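You operate a simulated robot arm through the tools that you are given. There is no shell and no other tool.

Carry out the task below with a simulated two-armed robot. There is one attempt and no reset: what you move stays moved.

Task
Pick up the carton that says "belt" from the black mat with one hand, pass it to the other hand and put it on the shelf under the table. Set down upright: carton.

Only the result counts: the job must be done as asked and must still hold three seconds after the hand-in. Knocking over, shifting, dropping, spilling or breaking anything else fails it.

Robot
Two 7-joint arms with two-finger parallel grippers on one trunk, on a base that moves. Base frame: it is fixed to the floor where the robot stands at the start and does not move with it; the origin is under the middle of the robot, x ahead of it, y to its left, z up; the surface under the hand at the start is at about z = 80.3. Lengths are in cm, angles in rad, forces in N, time in s.
The left shoulder is at the start at [2, 13.8, 117.5], the right one opposite. With the tool pointing down near the work surface each hand reaches from about 10 to 50 cm from the robot's upright axis, wherever it stands, measured 20 degrees to its own side. Places, roughly: shelf under the table [50, -20, 20]. Payload 1.57 kg a hand.
The TCP of each hand is the grasp point between the finger pads, 3 cm short of the fingertips. In the tool frame z runs along the fingers and y along their closing line. The gripper opens to 8 cm. The fingers are 1.7 cm wide and 1.2 cm thick; the gripper's body (4 by 8.2 cm) begins 8 cm behind the TCP.
Orientation is that of the tool frame in the base frame, as a unit quaternion [x, y, z, w]. With the fingers straight down and closing along the base's y, the tool's x points along the base's -x, its y along +y and its z along -z.

Tools
- The arms move only by the tool servo_tool. It takes "left_rows", "right_rows" or both (then of equal length, played together; a hand with none holds still); each is a list of rows, each a list of 7 numbers: the turn, a rotation vector about the tool's x, y, z in units of 8 degrees (1.0 is 8 degrees), then the shift along the tool's x, y, z in units of 30 mm (1.0 is 30 mm), then the gripper command, from -1 (shut) to 1 (fully open), values between in proportion. In form: [[wx, wy, wz, x, y, z, jaw], ...]. A call has 1 to 20 rows; each row shifts and turns the commanded pose from where the row before left it, along the tool's axes as they then stand. A call with a number of a shift or a turn outside -1 to 1 is refused whole. Rows are played at 5 a second. More than 5 cm and 0.15 rad between two rows, or a gripper value outside its range, and nothing of the call is played. A pose out of reach is approached as far as the arm can. The call stops where the force on the tool passes 40 N (or 10 N more than at its start, if that is more) or the arm is blocked; 0.2 s more then pass. Each finger travels about 4.5 cm/s and halts on what it meets, pressing with about 41 N; the grip force reading is that of the motor and also rises with nothing between the fingers. The clock runs only during rows and for 0.2 s after the last one: add rows that do not move to give the fingers time. The reply holds the time, the measured pose of the TCP, the force on the tool along the base axes, the opening and the grip force, in the units named above and with some noise, with the torque about the TCP (base axes, N m) and any sound that the robot's microphone picked up.
- Cameras (640 x 400 px; columns grow to the right, rows downward): "scene" is now at [18.5, 3.41, 109.03]; the picture's right is [0.35, -0.94, 0.00], its down [-0.24, -0.09, -0.97] and it looks along [0.90, 0.34, -0.26] (base axes); focal length 214 px, centre (320, 200). "left" rides on the left gripper at [7.2, 0.7, -12.2] in its tool frame; the picture's right is [-0.09, 1.00, 0.00], its down [-0.84, -0.08, -0.54] and it looks along [-0.54, -0.05, 0.84] (tool axes); focal length 238 px, centre (320, 200). "right" rides on the right gripper at [7.2, -0.7, -12.2] in its tool frame; the picture's right is [0.09, 1.00, 0.00], its down [-0.84, 0.08, -0.54] and it looks along [-0.54, 0.05, 0.84] (tool axes); focal length 238 px, centre (320, 200). There is no depth. A picture from a camera that has moved, and an enlarged one, comes with that camera's place and axes in the base frame and with its lens.
- snapshot(camera): a new picture of that camera. The clock stands still meanwhile.
- slide_trunk(by): slides the trunk up (or, below 0, down) by that many cm; the arms and the scene camera ride with it, the base frame stays. It gives what a move gives, with no picture.
- steer(legs): drives the robot by 1 to 6 legs, each [ahead, left, turn to the left] in cm, cm and rad, along the robot's own axes; the way and the turn of a leg run together, so that a leg with both is an arc; at most 150 cm and 3.142 rad a leg. The arms and the cameras ride along, it lands a little off, and it stops where it bumps. It gives what a move gives.
- pan_tilt(pan, tilt): turns the head with the scene camera to pan (to the left, within 1.047 rad either way) and tilt (down, from -0.506 to 1.204), counted from straight ahead of the robot. It gives what a move gives.
- inspect(camera, box): a new picture of the part [left, top, right, bottom] of that camera's present view, enlarged. The clock stands still meanwhile.
- sign_off(): hands the job in; it is judged then, once.

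Places have to be worked out from the pictures, the camera data and where the tool is seen. Open the grippers and draw the arms clear of the work before you hand the job in, unless the task says otherwise.

The tools are called after "Call:" as name(argument=value, ...) on one line, values as JSON. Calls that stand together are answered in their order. servo_tool: Moves the arms, as the interface text tells. Its arguments: {"type":"object","properties":{"left_rows":{"type":"array","items":{"type":"array","items":{"type":"number"}}},"right_rows":{"type":"array","items":{"type":"array","items":{"type":"number"}}}},"required":[]} The other tools are called the same way: slide_trunk (by) moves the trunk up or down; steer (legs) drives the base; pan_tilt (pan, tilt) turns the head that bears the scene camera; snapshot (camera) takes a picture; inspect (camera, box) takes an enlarged picture of a part of a camera's view; sign_off () hands the job in.

At the start:

```text
time: 0.0
left_ee_pos: [30.53, 32.76, 103.79]
left_orientation: [-0.002, 1.0, 0.0, -0.005]
left_force: [0.4, 0.5, -0.1]
left_torque: [0.04, 0.03, -0.02]
left_width: 8.0
left_grip_force: 0.0
right_ee_pos: [28.41, 0.69, 106.65]
right_orientation: [0.0, 0.998, -0.002, -0.062]
right_force: [-0.4, 0.3, -0.3]
right_torque: [0.02, -0.02, -0.02]
right_width: 8.0
right_grip_force: 0.1
trunk travel left (down, up): [-55.0, 69.0]
robot x, y, heading: [-0.18, -0.47, -0.001]
head pan, tilt (commanded): [0.361, 0.258]
```

scene: 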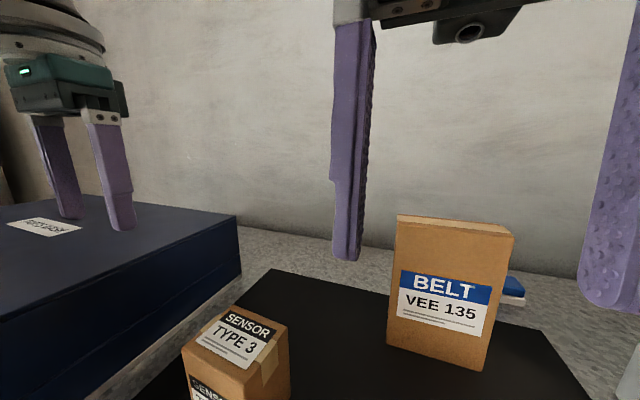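
right: 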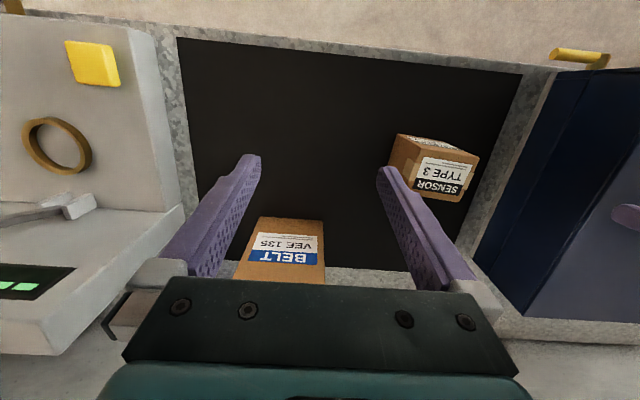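
left: 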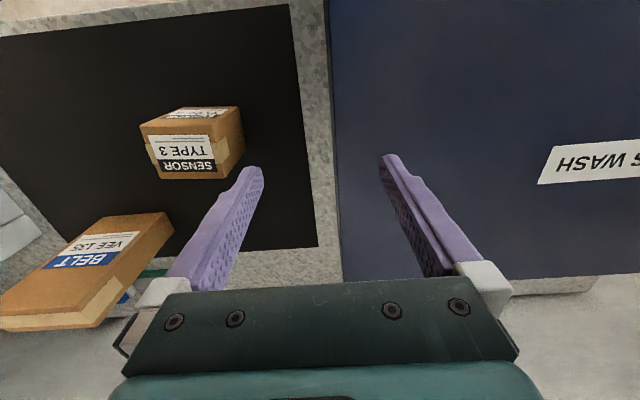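

I'll look around first: the belt carton seems to stand at about x 45, y -3. I'll take pictures of the table, the shelf and the carton from the head.

Call:
pan_tilt(pan=0.0, tilt=0.7)

Call:
snapshot(camera="scene")

```text
time: 0.9
left_ee_pos: [30.49, 32.76, 103.7]
left_orientation: [-0.003, 1.0, 0.0, -0.006]
left_force: [-0.2, -0.1, -0.6]
left_torque: [0.06, -0.02, 0.02]
left_width: 8.01
left_grip_force: 0.0
right_ee_pos: [28.34, 0.83, 106.57]
right_orientation: [0.0, 0.998, -0.002, -0.065]
right_force: [0.0, 0.4, 1.3]
right_torque: [0.04, -0.02, -0.02]
right_width: 8.02
right_grip_force: 0.2
trunk travel left (down, up): [-55.0, 69.0]
robot x, y, heading: [-0.33, -0.11, 0.004]
head pan, tilt (commanded): [0.0, 0.7]
```

```text
taken
camera scene: at [18.26, 0.12, 105.04], right [0.0, -1.0, 0.0], down [-0.64, 0.0, -0.77], along [0.77, 0.0, -0.64], focal length 214 px, centre (320, 200)
```

scene: 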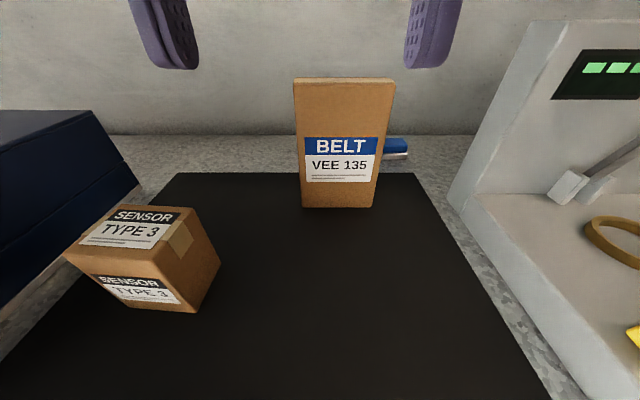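

The front face of the belt carton lies at x≈46, y from -8.8 to 3.1, and its top is at z≈99.7. I'll check its thickness in the left wrist camera and look down and around for the table edge and shelf.

Call:
inspect(camera="left", box=[0, 180, 240, 330])

Call:
inspect(camera="scene", box=[260, 60, 440, 230])

Call:
pan_tilt(pan=-0.3, tilt=1.2)

Call:
snapshot(camera="scene")

```text
2.67 times, centred on (120, 255) of left
camera zoom: at [23.42, 33.53, 116.0], right [0.09, 1.0, 0.0], down [0.84, -0.07, 0.53], along [0.53, -0.05, -0.85], focal length 636 px, centre (853, 53)
```

zoom: 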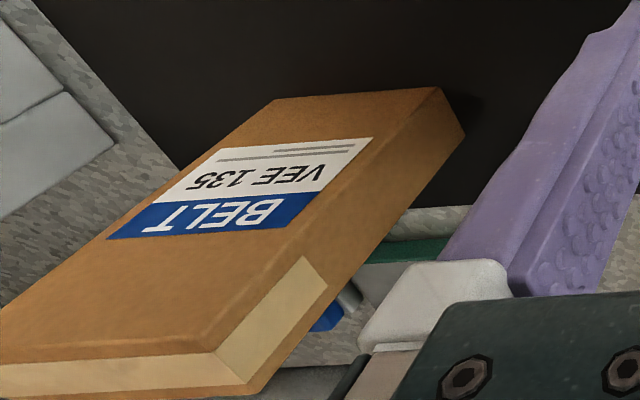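

```text
2.35 times, centred on (350, 145) of scene
camera zoom: at [18.26, 0.12, 105.04], right [0.0, -1.0, 0.0], down [-0.64, 0.0, -0.77], along [0.77, 0.0, -0.64], focal length 505 px, centre (249, 329)
```

zoom: 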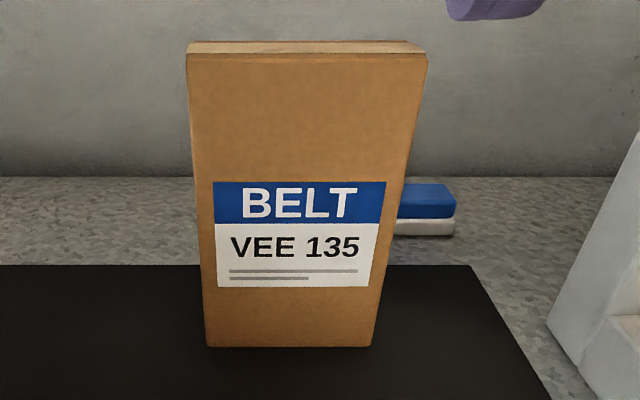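

```text
time: 1.8
left_ee_pos: [30.39, 32.75, 103.64]
left_orientation: [-0.002, 1.0, 0.0, -0.006]
left_force: [-0.6, 0.0, -0.1]
left_torque: [0.0, -0.03, -0.01]
left_width: 8.0
left_grip_force: 0.0
right_ee_pos: [28.37, 0.83, 106.4]
right_orientation: [-0.001, 0.998, -0.002, -0.064]
right_force: [-0.1, -0.4, 0.5]
right_torque: [-0.01, -0.02, -0.01]
right_width: 7.98
right_grip_force: 0.0
trunk travel left (down, up): [-55.0, 69.0]
robot x, y, heading: [-0.31, -0.05, -0.0]
head pan, tilt (commanded): [-0.3, 1.201]
```

```text
taken
camera scene: at [15.11, -1.54, 101.44], right [-0.3, -0.96, 0.0], down [-0.89, 0.28, -0.36], along [0.35, -0.11, -0.93], focal length 214 px, centre (320, 200)
```

scene: 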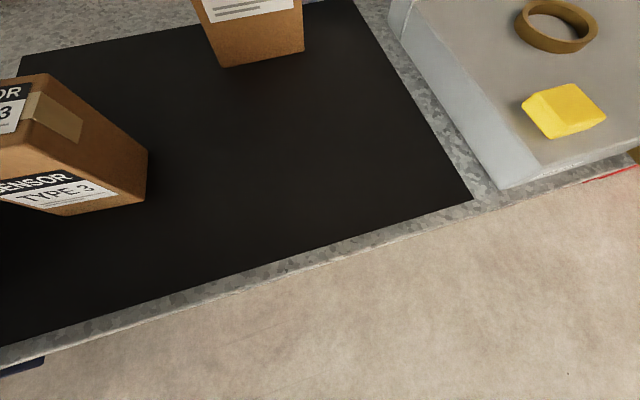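

The carton is about 12 wide (y), 4 thick (x) and 19.5 tall, and the table's front edge is at x≈17. Before backing up to see the shelf, I'll look to both sides for obstacles.

Call:
pan_tilt(pan=-1.04, tilt=0.5)

Call:
snapshot(camera="scene")

Call:
pan_tilt(pan=1.04, tilt=0.5)

Call:
snapshot(camera="scene")

```text
time: 2.9
left_ee_pos: [30.4, 32.78, 103.57]
left_orientation: [-0.002, 1.0, 0.0, -0.005]
left_force: [-0.1, -0.3, 0.1]
left_torque: [-0.03, -0.01, -0.02]
left_width: 7.98
left_grip_force: 0.1
right_ee_pos: [28.19, 0.78, 106.51]
right_orientation: [-0.001, 0.998, -0.002, -0.064]
right_force: [0.1, -0.1, 0.0]
right_torque: [0.0, -0.03, 0.06]
right_width: 7.98
right_grip_force: 0.0
trunk travel left (down, up): [-55.0, 69.0]
robot x, y, heading: [-0.25, -0.07, 0.001]
head pan, tilt (commanded): [-1.04, 0.499]
```

```text
taken
camera scene: at [14.38, -7.73, 106.79], right [-0.86, -0.51, 0.0], down [-0.24, 0.41, -0.88], along [0.44, -0.76, -0.48], focal length 214 px, centre (320, 200)
```

scene: 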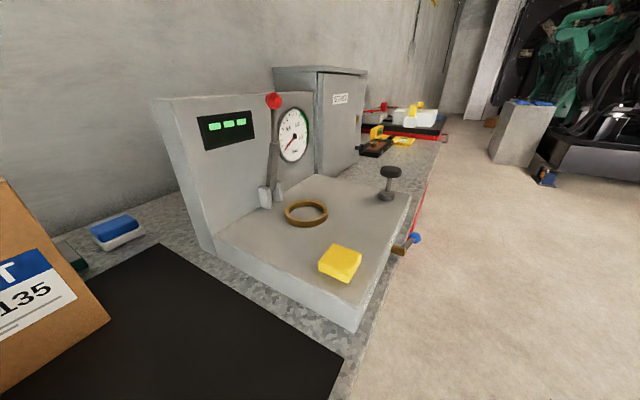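

```text
time: 4.9
left_ee_pos: [30.48, 32.78, 103.76]
left_orientation: [-0.002, 1.0, 0.001, -0.006]
left_force: [-0.9, -0.3, 0.5]
left_torque: [-0.06, 0.0, 0.0]
left_width: 8.02
left_grip_force: 0.0
right_ee_pos: [28.3, 0.84, 106.61]
right_orientation: [0.0, 0.998, -0.001, -0.064]
right_force: [-0.3, -0.7, -0.5]
right_torque: [0.01, 0.04, 0.05]
right_width: 8.01
right_grip_force: 0.0
trunk travel left (down, up): [-55.0, 69.0]
robot x, y, heading: [0.55, 0.19, 0.003]
head pan, tilt (commanded): [1.04, 0.499]
```

```text
taken
camera scene: at [14.37, 7.95, 106.8], right [0.86, -0.51, 0.0], down [-0.24, -0.41, -0.88], along [0.44, 0.76, -0.48], focal length 214 px, centre (320, 200)
```

scene: 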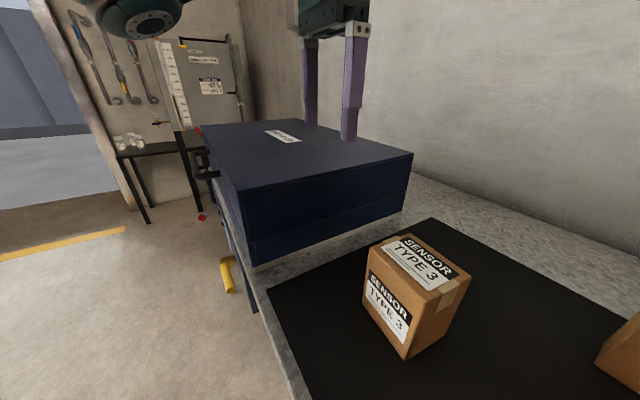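

The space beside and behind the robot is open floor. I'll back up 55 cm so that I can look at the shelf under the table from the front.

Call:
steer(legs=[[-55, 0, 0]])

Call:
pan_tilt(pan=-0.2, tilt=0.7)

Call:
snapshot(camera="scene")

```text
time: 8.0
left_ee_pos: [-23.42, 32.76, 103.54]
left_orientation: [0.0, 1.0, 0.001, -0.007]
left_force: [0.1, -0.1, -0.5]
left_torque: [0.0, 0.02, 0.03]
left_width: 7.99
left_grip_force: 0.0
right_ee_pos: [-25.64, 0.83, 106.5]
right_orientation: [0.001, 0.998, -0.002, -0.065]
right_force: [-0.5, 0.3, 0.6]
right_torque: [0.01, 0.0, 0.0]
right_width: 8.0
right_grip_force: 0.1
trunk travel left (down, up): [-55.0, 69.0]
robot x, y, heading: [-54.19, 0.27, 0.0]
head pan, tilt (commanded): [1.04, 0.499]
```

```text
time: 9.4
left_ee_pos: [-23.33, 32.74, 103.52]
left_orientation: [0.0, 1.0, 0.001, -0.006]
left_force: [-0.1, -0.5, 0.1]
left_torque: [0.0, 0.02, -0.04]
left_width: 8.01
left_grip_force: 0.0
right_ee_pos: [-25.52, 0.72, 106.48]
right_orientation: [0.001, 0.998, -0.001, -0.065]
right_force: [0.3, 0.9, 0.0]
right_torque: [0.0, 0.0, 0.01]
right_width: 8.0
right_grip_force: 0.1
trunk travel left (down, up): [-55.0, 69.0]
robot x, y, heading: [-54.23, 0.06, -0.005]
head pan, tilt (commanded): [-0.201, 0.7]
```

```text
taken
camera scene: at [-35.81, -1.56, 105.03], right [-0.2, -0.98, 0.0], down [-0.63, 0.13, -0.77], along [0.75, -0.15, -0.64], focal length 214 px, centre (320, 200)
```

scene: 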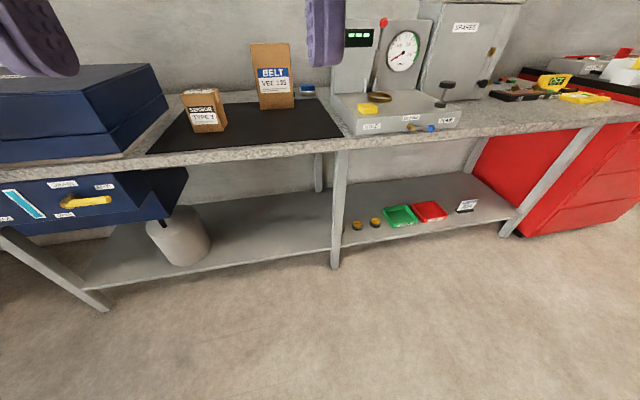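

The shelf's left bay, between the canister (y>38) and the middle leg (y≈-24), is free around y≈0–10, so the plan is left hand picks from above and right hand receives and shelves. Here in free space I'll shift the right hand aside and bring the left hand up and toward y≈14.

Call:
servo_tool(left_rows=[[0, 0, 0, 0, -1, -0.6, 1], [0, 0, 0, 0, -1, -0.6, 1], [0, 0, 0, 0, -1, -0.6, 1], [0, 0, 0, 0, -1, -0.6, 1], [0, 0, 0, 0, -1, 0, 1], [0, 0, 0, 0, -1, 0, 1]], right_rows=[[0, 0, 0, 0.5, -1, 0, 1], [0, 0, 0, 0.5, -1, 0, 1], [0, 0, 0, 0.5, -1, 0, 1], [0, 0, 0, 0.5, -1, 0, 1], [0, 0, 0, 0.5, -1, 0, 1], [0, 0, 0, 0.3, -0.5, 0, 1]])

```text
time: 10.2
left_ee_pos: [-25.75, 25.39, 103.19]
left_orientation: [-0.015, 0.994, 0.005, -0.106]
left_force: [0.2, -0.5, -0.8]
left_torque: [-0.02, 0.01, 0.03]
left_width: 8.01
left_grip_force: 0.0
right_ee_pos: [-30.43, -6.92, 105.96]
right_orientation: [-0.006, 0.996, -0.018, -0.088]
right_force: [-0.9, 0.7, -0.3]
right_torque: [-0.02, -0.02, -0.04]
right_width: 7.98
right_grip_force: 0.2
trunk travel left (down, up): [-55.0, 69.0]
robot x, y, heading: [-53.8, -0.06, 0.0]
head pan, tilt (commanded): [-0.201, 0.7]
stopped in row 3 (left hand): the arm was blocked; the commanded pose is now the measured one
```

The left arm was blocked in row 3 without a contact force, probably near a joint limit. I'll look at the arms before going on.

Call:
pan_tilt(pan=0.5, tilt=0.1)

Call:
snapshot(camera="scene")

Call:
snapshot(camera="left")

```text
time: 11.3
left_ee_pos: [-25.7, 25.41, 103.38]
left_orientation: [-0.016, 0.994, 0.004, -0.106]
left_force: [0.1, -0.2, -0.1]
left_torque: [0.03, 0.01, -0.02]
left_width: 7.99
left_grip_force: 0.0
right_ee_pos: [-30.3, -6.99, 105.92]
right_orientation: [-0.007, 0.996, -0.018, -0.088]
right_force: [-0.2, -0.3, 0.8]
right_torque: [-0.02, 0.01, -0.03]
right_width: 8.03
right_grip_force: 0.1
trunk travel left (down, up): [-55.0, 69.0]
robot x, y, heading: [-53.68, 0.06, -0.003]
head pan, tilt (commanded): [0.499, 0.099]
```

```text
taken
camera scene: at [-36.03, 4.53, 110.5], right [0.48, -0.88, 0.0], down [-0.09, -0.05, -0.99], along [0.88, 0.47, -0.1], focal length 214 px, centre (320, 200)
```

scene: 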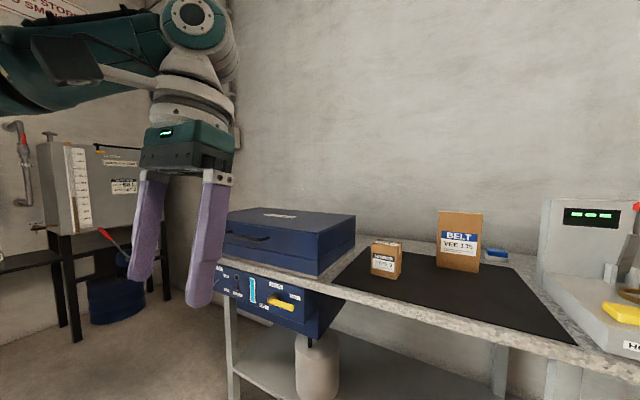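

```text
taken
camera left: at [-30.11, 25.85, 116.75], right [0.06, 1.0, -0.01], down [0.93, -0.05, 0.35], along [0.35, -0.03, -0.94], focal length 238 px, centre (320, 200)
```

left: 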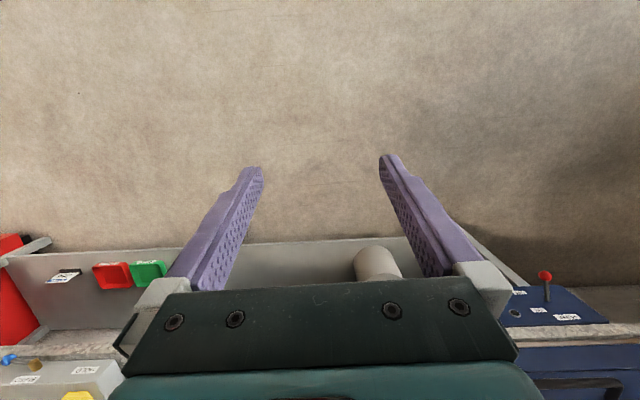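

The hand is near its upper limit with the tool pointing down. I'll raise the trunk 15 cm so the arms can work lower relative to the shoulders.

Call:
slide_trunk(by=15)

Call:
servo_tool(left_rows=[[0, 0, 0, 0, 0, 1, 1], [0, 0, 0, 0, 0, 1, 1], [0, 0, 0, 0, 0, 1, 1], [0, 0, 0, 0, 0, 1, 1]], right_rows=[[0, 0, 0, 0, 0, 1, 1], [0, 0, 0, 0, 0, 1, 1], [0, 0, 0, 0, 0, 1, 1], [0, 0, 0, 0, 0, 1, 1]])

```text
time: 13.1
left_ee_pos: [-25.64, 25.28, 118.28]
left_orientation: [-0.016, 0.994, 0.004, -0.107]
left_force: [0.2, -0.3, -0.9]
left_torque: [0.01, -0.03, 0.02]
left_width: 8.01
left_grip_force: 0.1
right_ee_pos: [-30.46, -6.97, 121.02]
right_orientation: [-0.006, 0.996, -0.018, -0.088]
right_force: [-0.3, -0.1, -0.7]
right_torque: [0.02, -0.01, 0.02]
right_width: 8.02
right_grip_force: 0.0
trunk travel left (down, up): [-70.0, 54.0]
robot x, y, heading: [-53.74, 0.01, -0.001]
head pan, tilt (commanded): [0.499, 0.099]
```

```text
time: 14.1
left_ee_pos: [-27.99, 25.34, 106.65]
left_orientation: [-0.016, 0.994, 0.003, -0.104]
left_force: [-0.4, 0.0, 0.6]
left_torque: [0.03, 0.03, 0.01]
left_width: 8.02
left_grip_force: 0.0
right_ee_pos: [-32.33, -7.37, 109.1]
right_orientation: [-0.007, 0.996, -0.018, -0.088]
right_force: [0.1, 0.8, 0.0]
right_torque: [-0.02, 0.01, 0.03]
right_width: 8.01
right_grip_force: 0.0
trunk travel left (down, up): [-70.0, 54.0]
robot x, y, heading: [-53.58, 0.06, -0.0]
head pan, tilt (commanded): [0.499, 0.099]
```

Now I'll level the left tool, bring it to about y 14 relative to the robot, then yaw it a quarter turn so that the fingers close along x.

Call:
servo_tool(left_rows=[[0.02, -0.75, 0.115, 0, -0.9, 0, 1], [0.02, -0.75, 0.115, 0, -0.9, 0, 1], [0, 0, 0, 0, -0.9, 0, 1], [0, 0, 0, 0, -0.9, 0, 1], [0, 0, 0, 0, 0, 0, 1]])

Call:
servo_tool(left_rows=[[0, 0, 1, 0, 0, 0, 1], [0, 0, 1, 0, 0, 0, 1], [0, 0, 1, 0, 0, 0, 1], [0, 0, 1, 0, 0, 0, 1], [0, 0, 1, 0, 0, 0, 1], [0, 0, 1, 0, 0, 0, 1], [0, 0, 1, 0, 0, 0, 1], [0, 0, 1, 0, 0, 0, 1], [0, 0, 1, 0, 0, 0, 1], [0, 0, 1, 0, 0, 0, 1], [0, 0, 1, 0, 0, 0, 1], [0, 0, 0.25, 0, 0, 0, 1]])

```text
time: 15.3
left_ee_pos: [-27.87, 14.62, 106.49]
left_orientation: [0.001, 1.0, 0.001, 0.0]
left_force: [0.5, -0.8, -0.5]
left_torque: [-0.01, 0.01, 0.01]
left_width: 8.01
left_grip_force: 0.1
right_ee_pos: [-32.45, -7.39, 109.15]
right_orientation: [-0.007, 0.996, -0.018, -0.088]
right_force: [-0.3, 0.0, 0.0]
right_torque: [-0.03, -0.02, -0.02]
right_width: 8.0
right_grip_force: 0.1
trunk travel left (down, up): [-70.0, 54.0]
robot x, y, heading: [-54.03, 0.17, 0.0]
head pan, tilt (commanded): [0.499, 0.099]
```

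```text
time: 17.9
left_ee_pos: [-28.04, 14.64, 106.52]
left_orientation: [0.709, 0.705, -0.001, -0.001]
left_force: [1.2, 0.3, -0.1]
left_torque: [0.03, -0.02, 0.02]
left_width: 7.99
left_grip_force: 0.1
right_ee_pos: [-32.39, -7.41, 109.09]
right_orientation: [-0.007, 0.996, -0.018, -0.088]
right_force: [-0.4, -0.7, 0.0]
right_torque: [-0.02, -0.02, 0.01]
right_width: 8.01
right_grip_force: 0.0
trunk travel left (down, up): [-70.0, 54.0]
robot x, y, heading: [-54.16, 0.21, -0.003]
head pan, tilt (commanded): [0.499, 0.099]
```

The quarter turn worked. I'll extend the hand forward here in free space to test the reach (about 44 cm ahead of the robot).

Call:
servo_tool(left_rows=[[0, 0, 0, 0, 1, 0, 1], [0, 0, 0, 0, 1, 0, 1], [0, 0, 0, 0, 1, 0, 1], [0, 0, 0, 0, 1, 0, 1], [0, 0, 0, 0, 1, 0, 1], [0, 0, 0, 0, 1, 0, 1]])

```text
time: 19.3
left_ee_pos: [-10.23, 14.5, 106.68]
left_orientation: [0.708, 0.706, 0.0, -0.001]
left_force: [-0.7, 1.0, 0.6]
left_torque: [0.0, 0.0, 0.0]
left_width: 8.01
left_grip_force: 0.0
right_ee_pos: [-32.41, -7.42, 109.21]
right_orientation: [-0.008, 0.996, -0.018, -0.089]
right_force: [0.7, -0.7, 0.0]
right_torque: [0.0, 0.02, 0.02]
right_width: 8.0
right_grip_force: 0.0
trunk travel left (down, up): [-70.0, 54.0]
robot x, y, heading: [-53.91, -0.02, -0.006]
head pan, tilt (commanded): [0.499, 0.099]
```

Reach is fine at this height; I'll test descending to grasp height (z≈95) and back up, still in free space.

Call:
servo_tool(left_rows=[[0, 0, 0, 0, 0.5, 1, 1], [0, 0, 0, 0, 0.5, 1, 1], [0, 0, 0, 0, 0, 1, 1], [0, 0, 0, 0, 0, 1, 1]])

Call:
servo_tool(left_rows=[[0, 0, 0, 0, 0, -1, 1], [0, 0, 0, 0, 0, -1, 1], [0, 0, 0, 0, 0, -1, 1], [0, 0, 0, 0, 0, -1, 1], [0, 0, 0, 0, 0, -0.6, 1]])

```text
time: 20.3
left_ee_pos: [-9.11, 15.22, 94.73]
left_orientation: [0.708, 0.706, 0.002, -0.001]
left_force: [-0.4, -0.7, 0.2]
left_torque: [0.01, 0.02, 0.01]
left_width: 7.97
left_grip_force: 0.1
left hand out of reach, approached as far as the arm can: row 3, 4
right_ee_pos: [-32.39, -7.39, 109.2]
right_orientation: [-0.007, 0.996, -0.018, -0.088]
right_force: [0.1, 0.0, -1.4]
right_torque: [0.01, -0.02, 0.01]
right_width: 8.02
right_grip_force: 0.2
trunk travel left (down, up): [-70.0, 54.0]
robot x, y, heading: [-53.98, 0.0, -0.004]
head pan, tilt (commanded): [0.499, 0.099]
```

```text
time: 21.5
left_ee_pos: [-9.15, 15.3, 108.59]
left_orientation: [0.708, 0.706, 0.001, -0.001]
left_force: [0.2, -0.2, -0.1]
left_torque: [-0.01, -0.01, 0.0]
left_width: 8.02
left_grip_force: 0.0
right_ee_pos: [-32.48, -7.38, 109.18]
right_orientation: [-0.007, 0.996, -0.018, -0.088]
right_force: [0.2, 1.3, 0.1]
right_torque: [0.02, 0.01, 0.0]
right_width: 8.0
right_grip_force: 0.0
trunk travel left (down, up): [-70.0, 54.0]
robot x, y, heading: [-53.72, 0.23, -0.001]
head pan, tilt (commanded): [0.499, 0.099]
```

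Reach at z≈95 ends at about 45 cm ahead with this trunk height; a lower trunk should give a bit more. I'll lower it by 8 and test again here.

Call:
slide_trunk(by=-8)

Call:
servo_tool(left_rows=[[0, 0, 0, 0.3, 0.5, 0.5, 1], [0, 0, 0, 0, 0.5, 0.5, 1], [0, 0, 0, 0, 0, 0.5, 1]])

```text
time: 22.6
left_ee_pos: [-9.07, 15.3, 100.53]
left_orientation: [0.708, 0.706, 0.0, -0.002]
left_force: [-0.5, -0.2, -0.1]
left_torque: [0.03, -0.01, -0.02]
left_width: 8.0
left_grip_force: 0.1
right_ee_pos: [-32.33, -7.5, 101.16]
right_orientation: [-0.007, 0.996, -0.018, -0.088]
right_force: [-0.2, 0.1, -0.4]
right_torque: [0.02, 0.01, -0.01]
right_width: 8.01
right_grip_force: 0.1
trunk travel left (down, up): [-62.0, 62.0]
robot x, y, heading: [-53.7, -0.23, -0.003]
head pan, tilt (commanded): [0.499, 0.099]
```

```text
time: 23.4
left_ee_pos: [-6.32, 16.26, 95.96]
left_orientation: [0.708, 0.706, 0.0, 0.0]
left_force: [-0.8, -0.7, 0.3]
left_torque: [0.0, 0.02, 0.02]
left_width: 8.01
left_grip_force: 0.0
right_ee_pos: [-32.37, -7.42, 101.14]
right_orientation: [-0.006, 0.996, -0.017, -0.088]
right_force: [0.2, -0.5, -0.1]
right_torque: [0.01, 0.02, 0.0]
right_width: 8.02
right_grip_force: 0.1
trunk travel left (down, up): [-62.0, 62.0]
robot x, y, heading: [-53.76, 0.25, -0.003]
head pan, tilt (commanded): [0.499, 0.099]
```

Now x 47.6 ahead at z 96 is reached with no warning. I'll raise the hand to the approach height and, if fine, drive to the table at y -17.

Call:
servo_tool(left_rows=[[0, 0, 0, -0.3, -0.5, -1, 1], [0, 0, 0, -0.3, -0.5, -1, 1], [0, 0, 0, 0, 0, -1, 1], [0, 0, 0, 0, 0, -0.8, 1]], right_rows=[[0, 0, 0, 0, 0, 0, 1], [0, 0, 0, 0, 0, -0.5, 1], [0, 0, 0, 0, 0, -0.5, 1], [0, 0, 0, 0, 0, 0, 1]])

```text
time: 24.4
left_ee_pos: [-9.13, 14.55, 107.35]
left_orientation: [0.707, 0.707, 0.0, -0.002]
left_force: [-0.6, -0.4, -0.3]
left_torque: [0.02, -0.01, 0.01]
left_width: 7.98
left_grip_force: 0.0
right_ee_pos: [-31.94, -7.43, 104.25]
right_orientation: [-0.007, 0.996, -0.018, -0.088]
right_force: [-0.1, 0.0, 0.5]
right_torque: [0.03, 0.0, -0.04]
right_width: 7.99
right_grip_force: 0.0
trunk travel left (down, up): [-62.0, 62.0]
robot x, y, heading: [-53.89, 0.24, -0.003]
head pan, tilt (commanded): [0.499, 0.099]
```

I'll drive sideways to y≈-17 and then forward to just short of the start line, with the left hand's fingertips (z≈104) above the carton top.

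Call:
steer(legs=[[0, -17.2, 0], [46, 0, 0]])

Call:
pan_tilt(pan=0.2, tilt=0.4)

Call:
snapshot(camera="scene")

Call:
snapshot(camera="left")

```text
time: 28.2
left_ee_pos: [35.86, -3.09, 107.4]
left_orientation: [0.709, 0.706, 0.0, -0.001]
left_force: [-0.1, 0.0, 0.4]
left_torque: [0.04, 0.0, -0.05]
left_width: 8.01
left_grip_force: 0.1
right_ee_pos: [12.84, -24.82, 104.31]
right_orientation: [-0.005, 0.996, -0.017, -0.088]
right_force: [-0.6, -0.4, -0.2]
right_torque: [0.01, 0.05, 0.04]
right_width: 8.0
right_grip_force: 0.0
trunk travel left (down, up): [-62.0, 62.0]
robot x, y, heading: [-9.34, -17.16, 0.004]
head pan, tilt (commanded): [0.499, 0.099]
```

```text
time: 29.0
left_ee_pos: [35.88, -3.05, 107.27]
left_orientation: [0.709, 0.705, -0.001, -0.001]
left_force: [-0.4, -0.4, 0.2]
left_torque: [-0.01, -0.02, 0.02]
left_width: 7.97
left_grip_force: 0.1
right_ee_pos: [13.06, -24.69, 104.24]
right_orientation: [-0.005, 0.996, -0.018, -0.088]
right_force: [0.9, 0.2, 0.2]
right_torque: [0.02, -0.02, 0.01]
right_width: 7.99
right_grip_force: 0.0
trunk travel left (down, up): [-62.0, 62.0]
robot x, y, heading: [-9.18, -17.17, -0.01]
head pan, tilt (commanded): [0.201, 0.4]
```

```text
taken
camera scene: at [9.88, -15.47, 114.72], right [0.2, -0.98, 0.0], down [-0.38, -0.08, -0.92], along [0.9, 0.18, -0.39], focal length 214 px, centre (320, 200)
```

scene: 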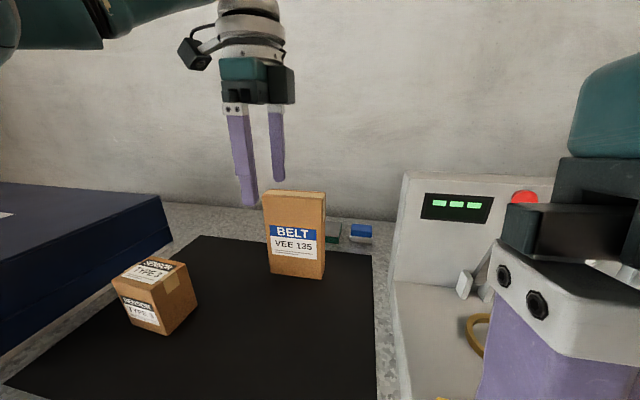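

```text
taken
camera left: at [36.58, 4.19, 119.56], right [1.0, -0.1, 0.0], down [-0.08, -0.84, 0.54], along [-0.05, -0.54, -0.84], focal length 238 px, centre (320, 200)
```

left: 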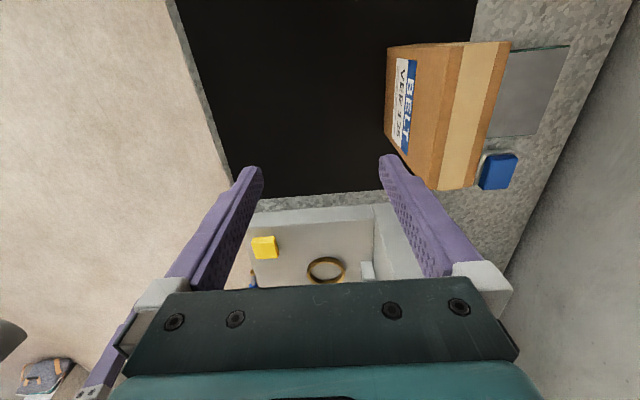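

The carton is seen clearly from above. I'll zoom in to get the top face corners and its yaw.

Call:
inspect(camera="left", box=[370, 20, 600, 210])

Call:
inspect(camera="scene", box=[230, 160, 400, 290])

```text
2.11 times, centred on (485, 115) of left
camera zoom: at [36.58, 4.19, 119.56], right [1.0, -0.1, 0.0], down [-0.08, -0.84, 0.54], along [-0.05, -0.54, -0.84], focal length 502 px, centre (-27, 379)
```

zoom: 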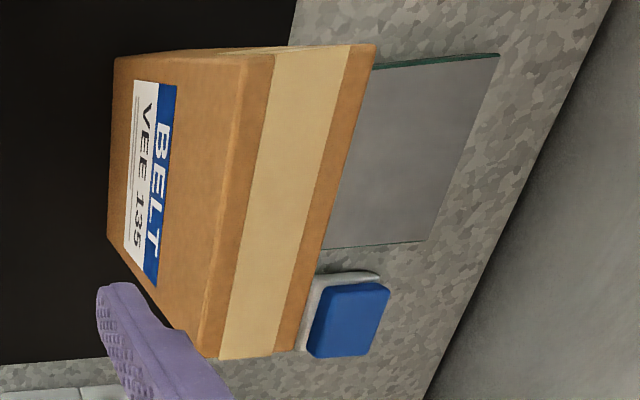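

```text
3.08 times, centred on (315, 225) of scene
camera zoom: at [9.88, -15.47, 114.72], right [0.2, -0.98, 0.0], down [-0.38, -0.08, -0.92], along [0.9, 0.18, -0.39], focal length 660 px, centre (335, 123)
```

zoom: 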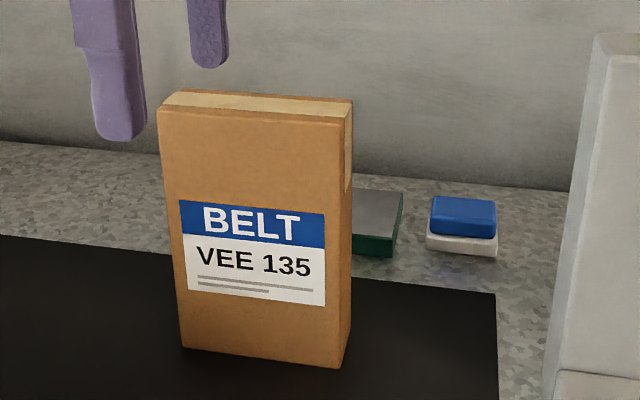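

The carton's top is centred at about x 48.0, y -2.6, thickness 4.3, yaw about zero. I'll drive forward 9.5 cm so the hand comes above it.

Call:
steer(legs=[[9.5, 0, 0]])

Call:
snapshot(camera="left")

Call:
snapshot(camera="scene")

```text
time: 30.1
left_ee_pos: [45.37, -3.17, 107.44]
left_orientation: [0.71, 0.705, 0.0, -0.002]
left_force: [-0.2, -0.1, -0.3]
left_torque: [0.03, 0.03, -0.01]
left_width: 7.98
left_grip_force: 0.0
right_ee_pos: [22.51, -24.93, 104.14]
right_orientation: [-0.005, 0.996, -0.017, -0.089]
right_force: [-1.1, 0.4, -0.6]
right_torque: [0.02, -0.01, 0.0]
right_width: 8.0
right_grip_force: 0.1
trunk travel left (down, up): [-62.0, 62.0]
robot x, y, heading: [1.16, -17.25, -0.004]
head pan, tilt (commanded): [0.201, 0.4]
```

```text
taken
camera left: at [46.19, 4.07, 119.55], right [1.0, -0.1, 0.0], down [-0.08, -0.84, 0.54], along [-0.05, -0.54, -0.84], focal length 238 px, centre (320, 200)
```

left: 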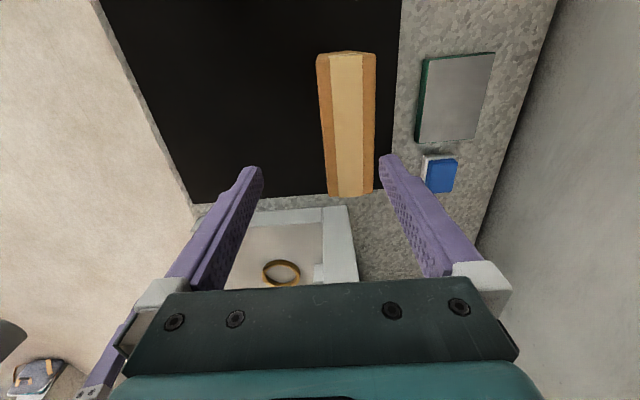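

```text
taken
camera scene: at [19.47, -15.56, 114.72], right [0.19, -0.98, 0.0], down [-0.38, -0.08, -0.92], along [0.9, 0.18, -0.39], focal length 214 px, centre (320, 200)
```

scene: 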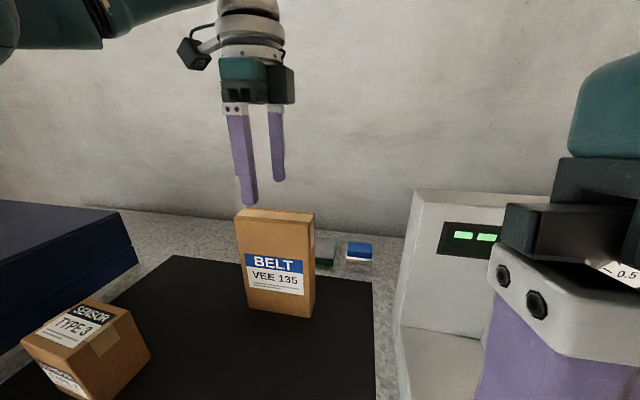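

Hand is over the carton; I need +2.6 in x and +0.5 in y. I'll align, then descend to about z 96.5 with the fingers straddling the carton.

Call:
servo_tool(left_rows=[[0, 0, 0, 0.18, 0.88, 0, 1], [0, 0, 0, 0, 0, 0.4, 1], [0, 0, 0, 0, 0, 0, 1]])

Call:
snapshot(camera="left")

Call:
inspect(camera="scene", box=[180, 80, 360, 340])

```text
time: 30.9
left_ee_pos: [48.07, -2.52, 106.11]
left_orientation: [0.709, 0.705, 0.0, -0.001]
left_force: [0.3, -0.3, -0.1]
left_torque: [0.02, -0.01, 0.03]
left_width: 8.01
left_grip_force: 0.0
right_ee_pos: [22.53, -24.93, 104.26]
right_orientation: [-0.004, 0.996, -0.018, -0.088]
right_force: [0.2, -0.3, 0.1]
right_torque: [0.03, 0.01, -0.01]
right_width: 8.01
right_grip_force: 0.1
trunk travel left (down, up): [-62.0, 62.0]
robot x, y, heading: [0.57, -17.44, -0.005]
head pan, tilt (commanded): [0.201, 0.4]
```

```text
taken
camera left: at [48.79, 4.69, 118.4], right [1.0, -0.1, 0.0], down [-0.08, -0.84, 0.54], along [-0.05, -0.54, -0.84], focal length 238 px, centre (320, 200)
```

left: 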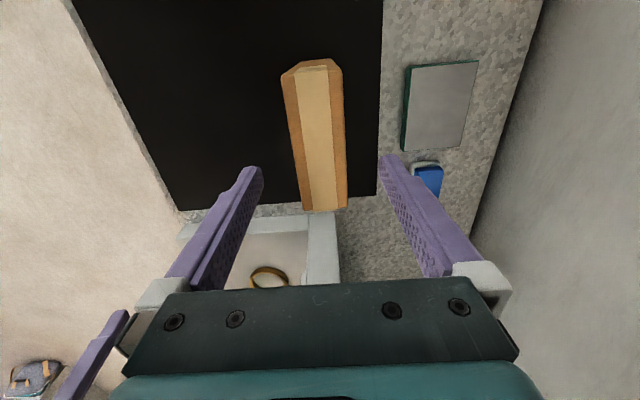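

```text
1.54 times, centred on (270, 210) of scene
camera zoom: at [19.45, -15.56, 114.72], right [0.19, -0.98, 0.0], down [-0.38, -0.08, -0.92], along [0.9, 0.18, -0.39], focal length 330 px, centre (397, 185)
```

zoom: 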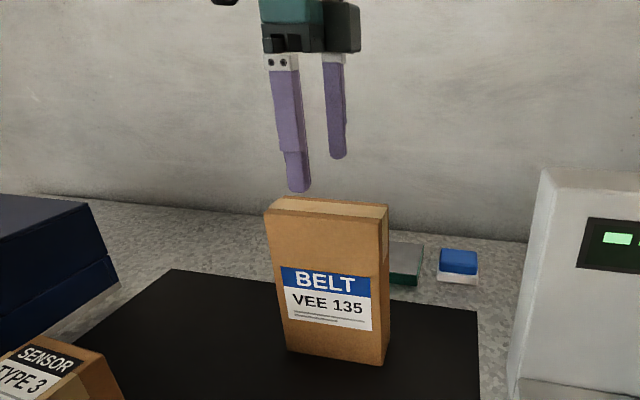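

The fingers are centred on the carton (x 48.1 vs. 48.07). I'll descend to z≈96.4 in small steps with the jaws open.

Call:
servo_tool(left_rows=[[0, 0, 0, 0, 0, 0.5, 1], [0, 0, 0, 0, 0, 0.5, 1], [0, 0, 0, 0, 0, 0.5, 1], [0, 0, 0, 0, 0, 0.5, 1], [0, 0, 0, 0, 0, 0.5, 1], [0, 0, 0, 0, 0, 0.5, 1], [0, 0, 0, 0, 0, 0.25, 1], [0, 0, 0, 0, 0, 0, 1]])

Call:
snapshot(camera="left")

Call:
inspect(camera="scene", box=[180, 80, 360, 340])

```text
time: 32.8
left_ee_pos: [48.12, -2.67, 96.28]
left_orientation: [0.709, 0.706, 0.0, -0.001]
left_force: [-0.8, -0.3, -0.3]
left_torque: [0.01, 0.02, 0.0]
left_width: 8.01
left_grip_force: 0.0
right_ee_pos: [22.51, -24.85, 104.22]
right_orientation: [-0.005, 0.996, -0.017, -0.088]
right_force: [0.4, 0.1, -0.1]
right_torque: [0.03, 0.04, 0.0]
right_width: 8.0
right_grip_force: 0.1
trunk travel left (down, up): [-62.0, 62.0]
robot x, y, heading: [0.71, -16.99, -0.007]
head pan, tilt (commanded): [0.201, 0.4]
```

```text
taken
camera left: at [48.84, 4.56, 108.57], right [1.0, -0.1, 0.0], down [-0.08, -0.84, 0.54], along [-0.05, -0.54, -0.84], focal length 238 px, centre (320, 200)
```

left: 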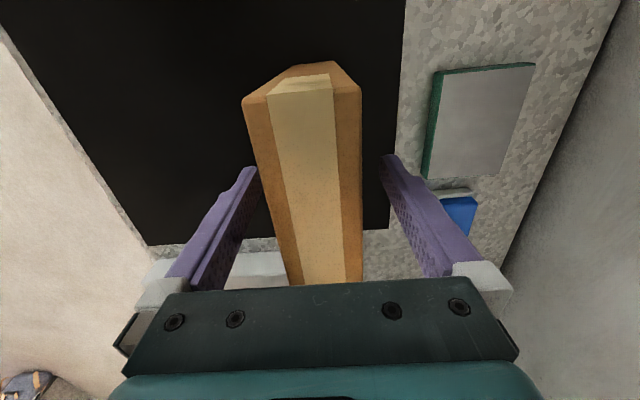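

```text
1.54 times, centred on (270, 210) of scene
camera zoom: at [19.46, -15.56, 114.72], right [0.19, -0.98, 0.0], down [-0.38, -0.08, -0.92], along [0.9, 0.18, -0.39], focal length 330 px, centre (397, 185)
```

zoom: 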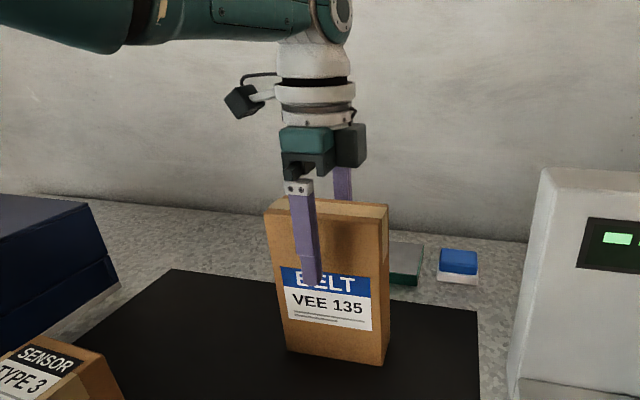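

The fingers straddle the carton and its centre lies between them. I'll close the left gripper.

Call:
servo_tool(left_rows=[[0, 0, 0, 0, 0, 0, -1], [0, 0, 0, 0, 0, 0, -1], [0, 0, 0, 0, 0, 0, -1], [0, 0, 0, 0, 0, 0, -1], [0, 0, 0, 0, 0, 0, -1], [0, 0, 0, 0, 0, 0, -1]])

```text
time: 34.1
left_ee_pos: [48.13, -2.78, 96.22]
left_orientation: [0.709, 0.705, -0.001, -0.003]
left_force: [-2.7, 0.1, 2.2]
left_torque: [-0.01, 0.3, 0.18]
left_width: 4.49
left_grip_force: 40.7
right_ee_pos: [22.44, -24.76, 104.22]
right_orientation: [-0.005, 0.996, -0.018, -0.088]
right_force: [0.0, -0.2, 0.7]
right_torque: [0.01, 0.02, 0.01]
right_width: 8.03
right_grip_force: 0.1
trunk travel left (down, up): [-62.0, 62.0]
robot x, y, heading: [0.67, -17.22, -0.004]
head pan, tilt (commanded): [0.201, 0.4]
```

Gripped at 4.49 cm width with 40.7 N. I'll lift slowly a few centimetres and check.

Call:
servo_tool(left_rows=[[0, 0, 0, 0, 0, -0.3, -1], [0, 0, 0, 0, 0, -0.3, -1], [0, 0, 0, 0, 0, -0.5, -1], [0, 0, 0, 0, 0, -0.5, -1], [0, 0, 0, 0, 0, -0.5, -1], [0, 0, 0, 0, 0, 0, -1]])

Call:
snapshot(camera="scene")

```text
time: 35.5
left_ee_pos: [48.02, -2.68, 102.61]
left_orientation: [0.709, 0.706, 0.0, -0.002]
left_force: [-0.5, -0.1, -1.8]
left_torque: [-0.01, -0.02, 0.03]
left_width: 4.45
left_grip_force: 40.9
right_ee_pos: [22.43, -24.99, 104.08]
right_orientation: [-0.005, 0.996, -0.018, -0.088]
right_force: [0.1, -0.1, 0.0]
right_torque: [0.0, 0.03, -0.03]
right_width: 7.99
right_grip_force: 0.0
trunk travel left (down, up): [-62.0, 62.0]
robot x, y, heading: [0.69, -17.8, -0.002]
head pan, tilt (commanded): [0.201, 0.4]
```

```text
taken
camera scene: at [19.44, -15.56, 114.71], right [0.19, -0.98, 0.0], down [-0.38, -0.08, -0.92], along [0.9, 0.18, -0.39], focal length 214 px, centre (320, 200)
```

scene: 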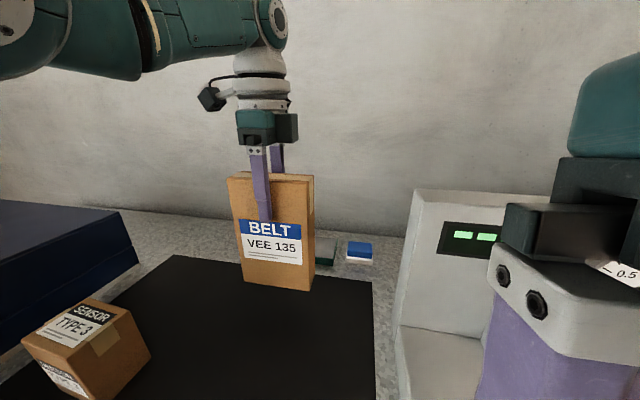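

The carton hangs upright and is light (about 2 N). I'll raise the trunk 8 cm for clearance and then drive straight back, away from the table.

Call:
slide_trunk(by=8)

Call:
steer(legs=[[-60, 0, 0]])

Call:
snapshot(camera="scene")

```text
time: 36.7
left_ee_pos: [48.02, -2.77, 110.52]
left_orientation: [0.71, 0.704, 0.0, -0.003]
left_force: [0.4, 0.4, -3.0]
left_torque: [-0.02, 0.02, 0.04]
left_width: 4.44
left_grip_force: 41.3
right_ee_pos: [22.59, -24.83, 112.18]
right_orientation: [-0.005, 0.996, -0.017, -0.088]
right_force: [-0.8, -0.8, 0.5]
right_torque: [-0.02, 0.02, 0.01]
right_width: 7.99
right_grip_force: 0.1
trunk travel left (down, up): [-70.0, 54.0]
robot x, y, heading: [0.19, -17.62, -0.007]
head pan, tilt (commanded): [0.201, 0.4]
```

```text
time: 40.1
left_ee_pos: [-12.23, -2.42, 110.67]
left_orientation: [0.712, 0.702, 0.0, -0.002]
left_force: [-0.3, 0.5, -3.3]
left_torque: [-0.02, 0.0, -0.01]
left_width: 4.49
left_grip_force: 40.9
right_ee_pos: [-37.88, -24.27, 112.16]
right_orientation: [0.0, 0.996, -0.017, -0.087]
right_force: [-0.4, 0.0, 0.2]
right_torque: [0.02, -0.05, -0.02]
right_width: 8.01
right_grip_force: 0.0
trunk travel left (down, up): [-70.0, 54.0]
robot x, y, heading: [-59.74, -16.99, -0.015]
head pan, tilt (commanded): [0.201, 0.4]
```

```text
taken
camera scene: at [-40.86, -15.12, 122.71], right [0.19, -0.98, 0.0], down [-0.38, -0.07, -0.92], along [0.91, 0.17, -0.39], focal length 214 px, centre (320, 200)
```

scene: 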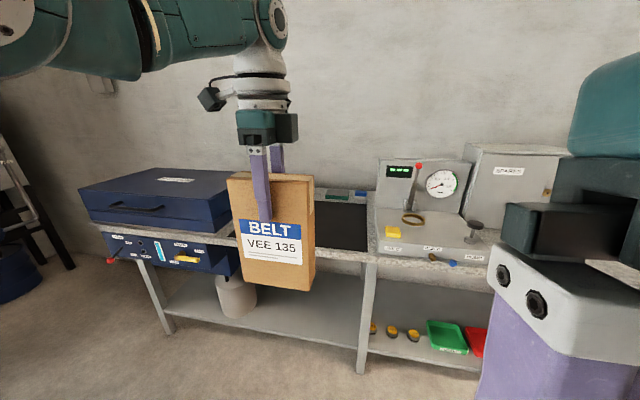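

The carton is held clear of the table. Now I'll turn the left hand back a quarter turn so that the carton's width points ahead, and pull it in slightly.

Call:
servo_tool(left_rows=[[0, 0, -0.8, 0, 0, 0, -1], [0, 0, -0.8, 0, 0, 0, -1], [0, 0, -0.8, 0, 0, 0, -1], [0, 0, -0.8, 0, 0, 0, -1], [0, 0, -0.8, 0, 0, 0, -1], [0, 0, -0.8, 0, 0, 0, -1], [0, 0, -0.8, 0, 0, 0, -1], [0, 0, -0.8, 0, 0, 0, -1], [0, 0, -0.8, 0, 0, 0, -1], [0, 0, -0.8, 0, 0, 0, -1], [0, 0, -0.8, 0, 0, 0, -1], [0, 0, -0.8, 0, 0, 0, -1], [0, 0, -0.8, 0, 0, 0, -1], [0, 0, -0.8, 0, 0, 0, -1], [0, 0, 0, 0, 0, 0, -1]])

Call:
snapshot(camera="scene")

```text
time: 43.3
left_ee_pos: [-12.1, -2.41, 110.53]
left_orientation: [0.009, 1.0, 0.001, -0.001]
left_force: [-0.3, -0.2, -2.8]
left_torque: [-0.02, -0.01, 0.02]
left_width: 4.48
left_grip_force: 41.0
right_ee_pos: [-37.87, -24.47, 112.17]
right_orientation: [-0.001, 0.996, -0.017, -0.089]
right_force: [-0.3, -0.1, 0.5]
right_torque: [0.02, 0.02, 0.04]
right_width: 7.97
right_grip_force: 0.1
trunk travel left (down, up): [-70.0, 54.0]
robot x, y, heading: [-59.71, -16.65, -0.012]
head pan, tilt (commanded): [0.201, 0.4]
```

```text
taken
camera scene: at [-40.86, -15.12, 122.71], right [0.19, -0.98, 0.0], down [-0.38, -0.07, -0.92], along [0.91, 0.17, -0.39], focal length 214 px, centre (320, 200)
```

scene: 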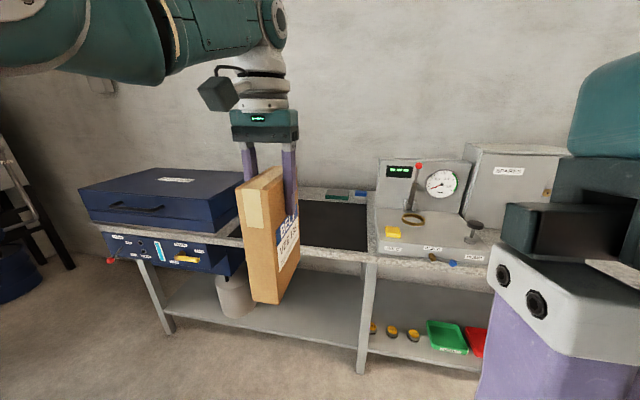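

The carton now points its narrow edge at the robot. Next I'll extend the right hand forward and to the right, so I can then pitch it to point forward without touching the torso.

Call:
servo_tool(right_rows=[[0, 0, 0, -1, -0.5, 0, 1], [0, 0, 0, -1, -0.5, 0, 1], [0, 0, 0, -1, -0.5, 0, 1], [0, 0, 0, -1, -0.5, 0, 1], [0, 0, 0, -1, -0.5, 0, 1], [0, 0, 0, 0, 0, 0, 1]])

Call:
servo_tool(right_rows=[[0, -0.9, 0, 0, 0, 0, 1], [0, -0.9, 0, 0, 0, 0, 1], [0, -0.9, 0, 0, 0, 0, 1], [0, -0.9, 0, 0, 0, 0, 1], [0, -0.9, 0, 0, 0, 0, 1], [0, -0.9, 0, 0, 0, 0, 1], [0, 0, 0, 0, 0, 0, 1]])

```text
time: 44.7
left_ee_pos: [-12.2, -2.38, 110.6]
left_orientation: [0.012, 1.0, 0.001, -0.001]
left_force: [-0.9, 0.5, -2.8]
left_torque: [0.03, -0.01, 0.01]
left_width: 4.46
left_grip_force: 40.9
right_ee_pos: [-23.07, -31.9, 109.89]
right_orientation: [-0.001, 0.996, -0.017, -0.088]
right_force: [0.5, -0.1, 0.5]
right_torque: [0.02, 0.0, -0.02]
right_width: 7.97
right_grip_force: 0.1
trunk travel left (down, up): [-70.0, 54.0]
robot x, y, heading: [-59.69, -16.8, -0.014]
head pan, tilt (commanded): [0.201, 0.4]
```

```text
time: 46.3
left_ee_pos: [-12.14, -2.43, 110.69]
left_orientation: [0.01, 1.0, 0.001, -0.001]
left_force: [0.2, 0.0, -4.0]
left_torque: [0.0, 0.01, 0.01]
left_width: 4.45
left_grip_force: 40.9
right_ee_pos: [-23.05, -32.03, 109.68]
right_orientation: [-0.007, 0.958, -0.017, 0.285]
right_force: [-0.3, 0.2, 0.2]
right_torque: [0.0, -0.03, -0.01]
right_width: 8.02
right_grip_force: 0.1
trunk travel left (down, up): [-70.0, 54.0]
robot x, y, heading: [-59.48, -16.93, -0.009]
head pan, tilt (commanded): [0.201, 0.4]
```

Pitching works; I'll add another 32° so the right hand points forward and 25° down.

Call:
servo_tool(right_rows=[[0, -0.8, 0, 0, 0, 0, 1], [0, -0.8, 0, 0, 0, 0, 1], [0, -0.8, 0, 0, 0, 0, 1], [0, -0.8, 0, 0, 0, 0, 1], [0, -0.8, 0, 0, 0, 0, 1], [0, 0, 0, 0, 0, 0, 1]])

Call:
snapshot(camera="right")

Call:
pan_tilt(pan=0.0, tilt=0.4)

Call:
snapshot(camera="scene")

```text
time: 47.7
left_ee_pos: [-12.2, -2.51, 110.72]
left_orientation: [0.011, 1.0, 0.001, -0.002]
left_force: [-0.4, -1.0, -3.1]
left_torque: [-0.02, -0.01, -0.02]
left_width: 4.45
left_grip_force: 41.0
right_ee_pos: [-23.35, -30.29, 109.8]
right_orientation: [-0.016, 0.905, 0.003, 0.424]
right_force: [0.1, 0.2, -0.1]
right_torque: [0.01, -0.01, 0.0]
right_width: 8.01
right_grip_force: 0.1
right hand out of reach, approached as far as the arm can: row 3, 4, 5
trunk travel left (down, up): [-70.0, 54.0]
robot x, y, heading: [-59.72, -17.01, -0.01]
head pan, tilt (commanded): [0.201, 0.4]
```

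```text
taken
camera right: at [-37.43, -31.53, 112.24], right [-0.09, 0.99, -0.08], down [0.12, 0.09, 0.99], along [0.99, 0.08, -0.12], focal length 238 px, centre (320, 200)
```

right: 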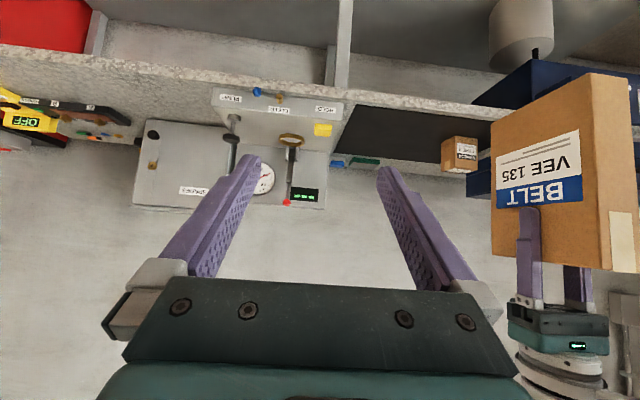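

```text
time: 48.5
left_ee_pos: [-12.34, -2.43, 110.63]
left_orientation: [0.011, 1.0, 0.001, -0.001]
left_force: [0.6, -0.2, -2.4]
left_torque: [-0.02, -0.02, 0.02]
left_width: 4.49
left_grip_force: 41.4
right_ee_pos: [-23.26, -30.25, 109.82]
right_orientation: [-0.017, 0.906, 0.003, 0.423]
right_force: [0.2, 0.1, -0.7]
right_torque: [0.02, 0.03, 0.0]
right_width: 8.01
right_grip_force: 0.0
trunk travel left (down, up): [-70.0, 54.0]
robot x, y, heading: [-60.02, -16.86, -0.016]
head pan, tilt (commanded): [0.0, 0.4]
```

```text
taken
camera scene: at [-40.7, -16.96, 122.71], right [-0.01, -1.0, 0.0], down [-0.39, 0.01, -0.92], along [0.92, -0.01, -0.39], focal length 214 px, centre (320, 200)
```

scene: 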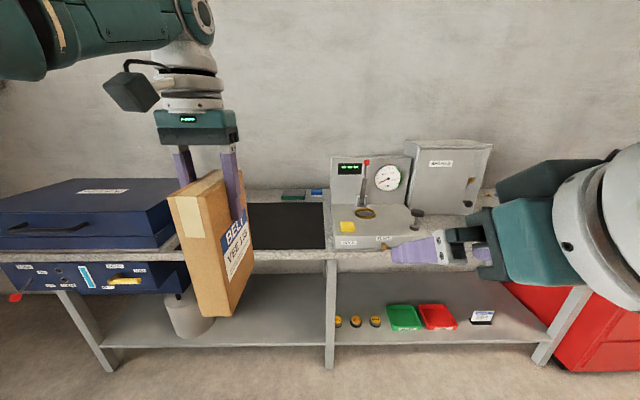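

The right hand is too folded up at this height (stuck at 40° below horizontal). I'll lower both hands and bring the carton closer to the middle, still out of each other's way.

Call:
servo_tool(left_rows=[[0, 0, 0, 0, -0.5, 0.4, -1], [0, 0, 0, 0, -0.5, 0.4, -1], [0, 0, 0, 0, -0.5, 0.4, -1], [0, 0, 0, 0, -0.5, 0.4, -1], [0, 0, 0, 0, -0.5, 0.4, -1], [0, 0, 0, 0, 0, 0, -1]], right_rows=[[0, 0, 0, 0.5, 0, 0.47, 1], [0, 0, 0, 0.5, 0, 0.47, 1], [0, 0, 0, 0.5, 0, 0.47, 1], [0, 0, 0, 0.5, 0, 0.47, 1], [0, 0, 0, 0.5, 0, 0.47, 1], [0, 0, 0, 0, 0, 0, 1]])

```text
time: 49.9
left_ee_pos: [-13.45, -9.52, 104.74]
left_orientation: [0.009, 1.0, 0.0, -0.001]
left_force: [0.8, 0.8, -2.5]
left_torque: [-0.01, 0.02, -0.02]
left_width: 4.45
left_grip_force: 40.6
left hand out of reach, approached as far as the arm can: row 4, 5
right_ee_pos: [-21.93, -27.16, 101.68]
right_orientation: [-0.014, 0.906, 0.0, 0.422]
right_force: [-0.3, -0.3, 0.0]
right_torque: [0.02, 0.05, 0.02]
right_width: 8.03
right_grip_force: 0.1
right hand out of reach, approached as far as the arm can: row 2, 3, 4, 5
trunk travel left (down, up): [-70.0, 54.0]
robot x, y, heading: [-60.08, -16.41, -0.016]
head pan, tilt (commanded): [0.0, 0.4]
```

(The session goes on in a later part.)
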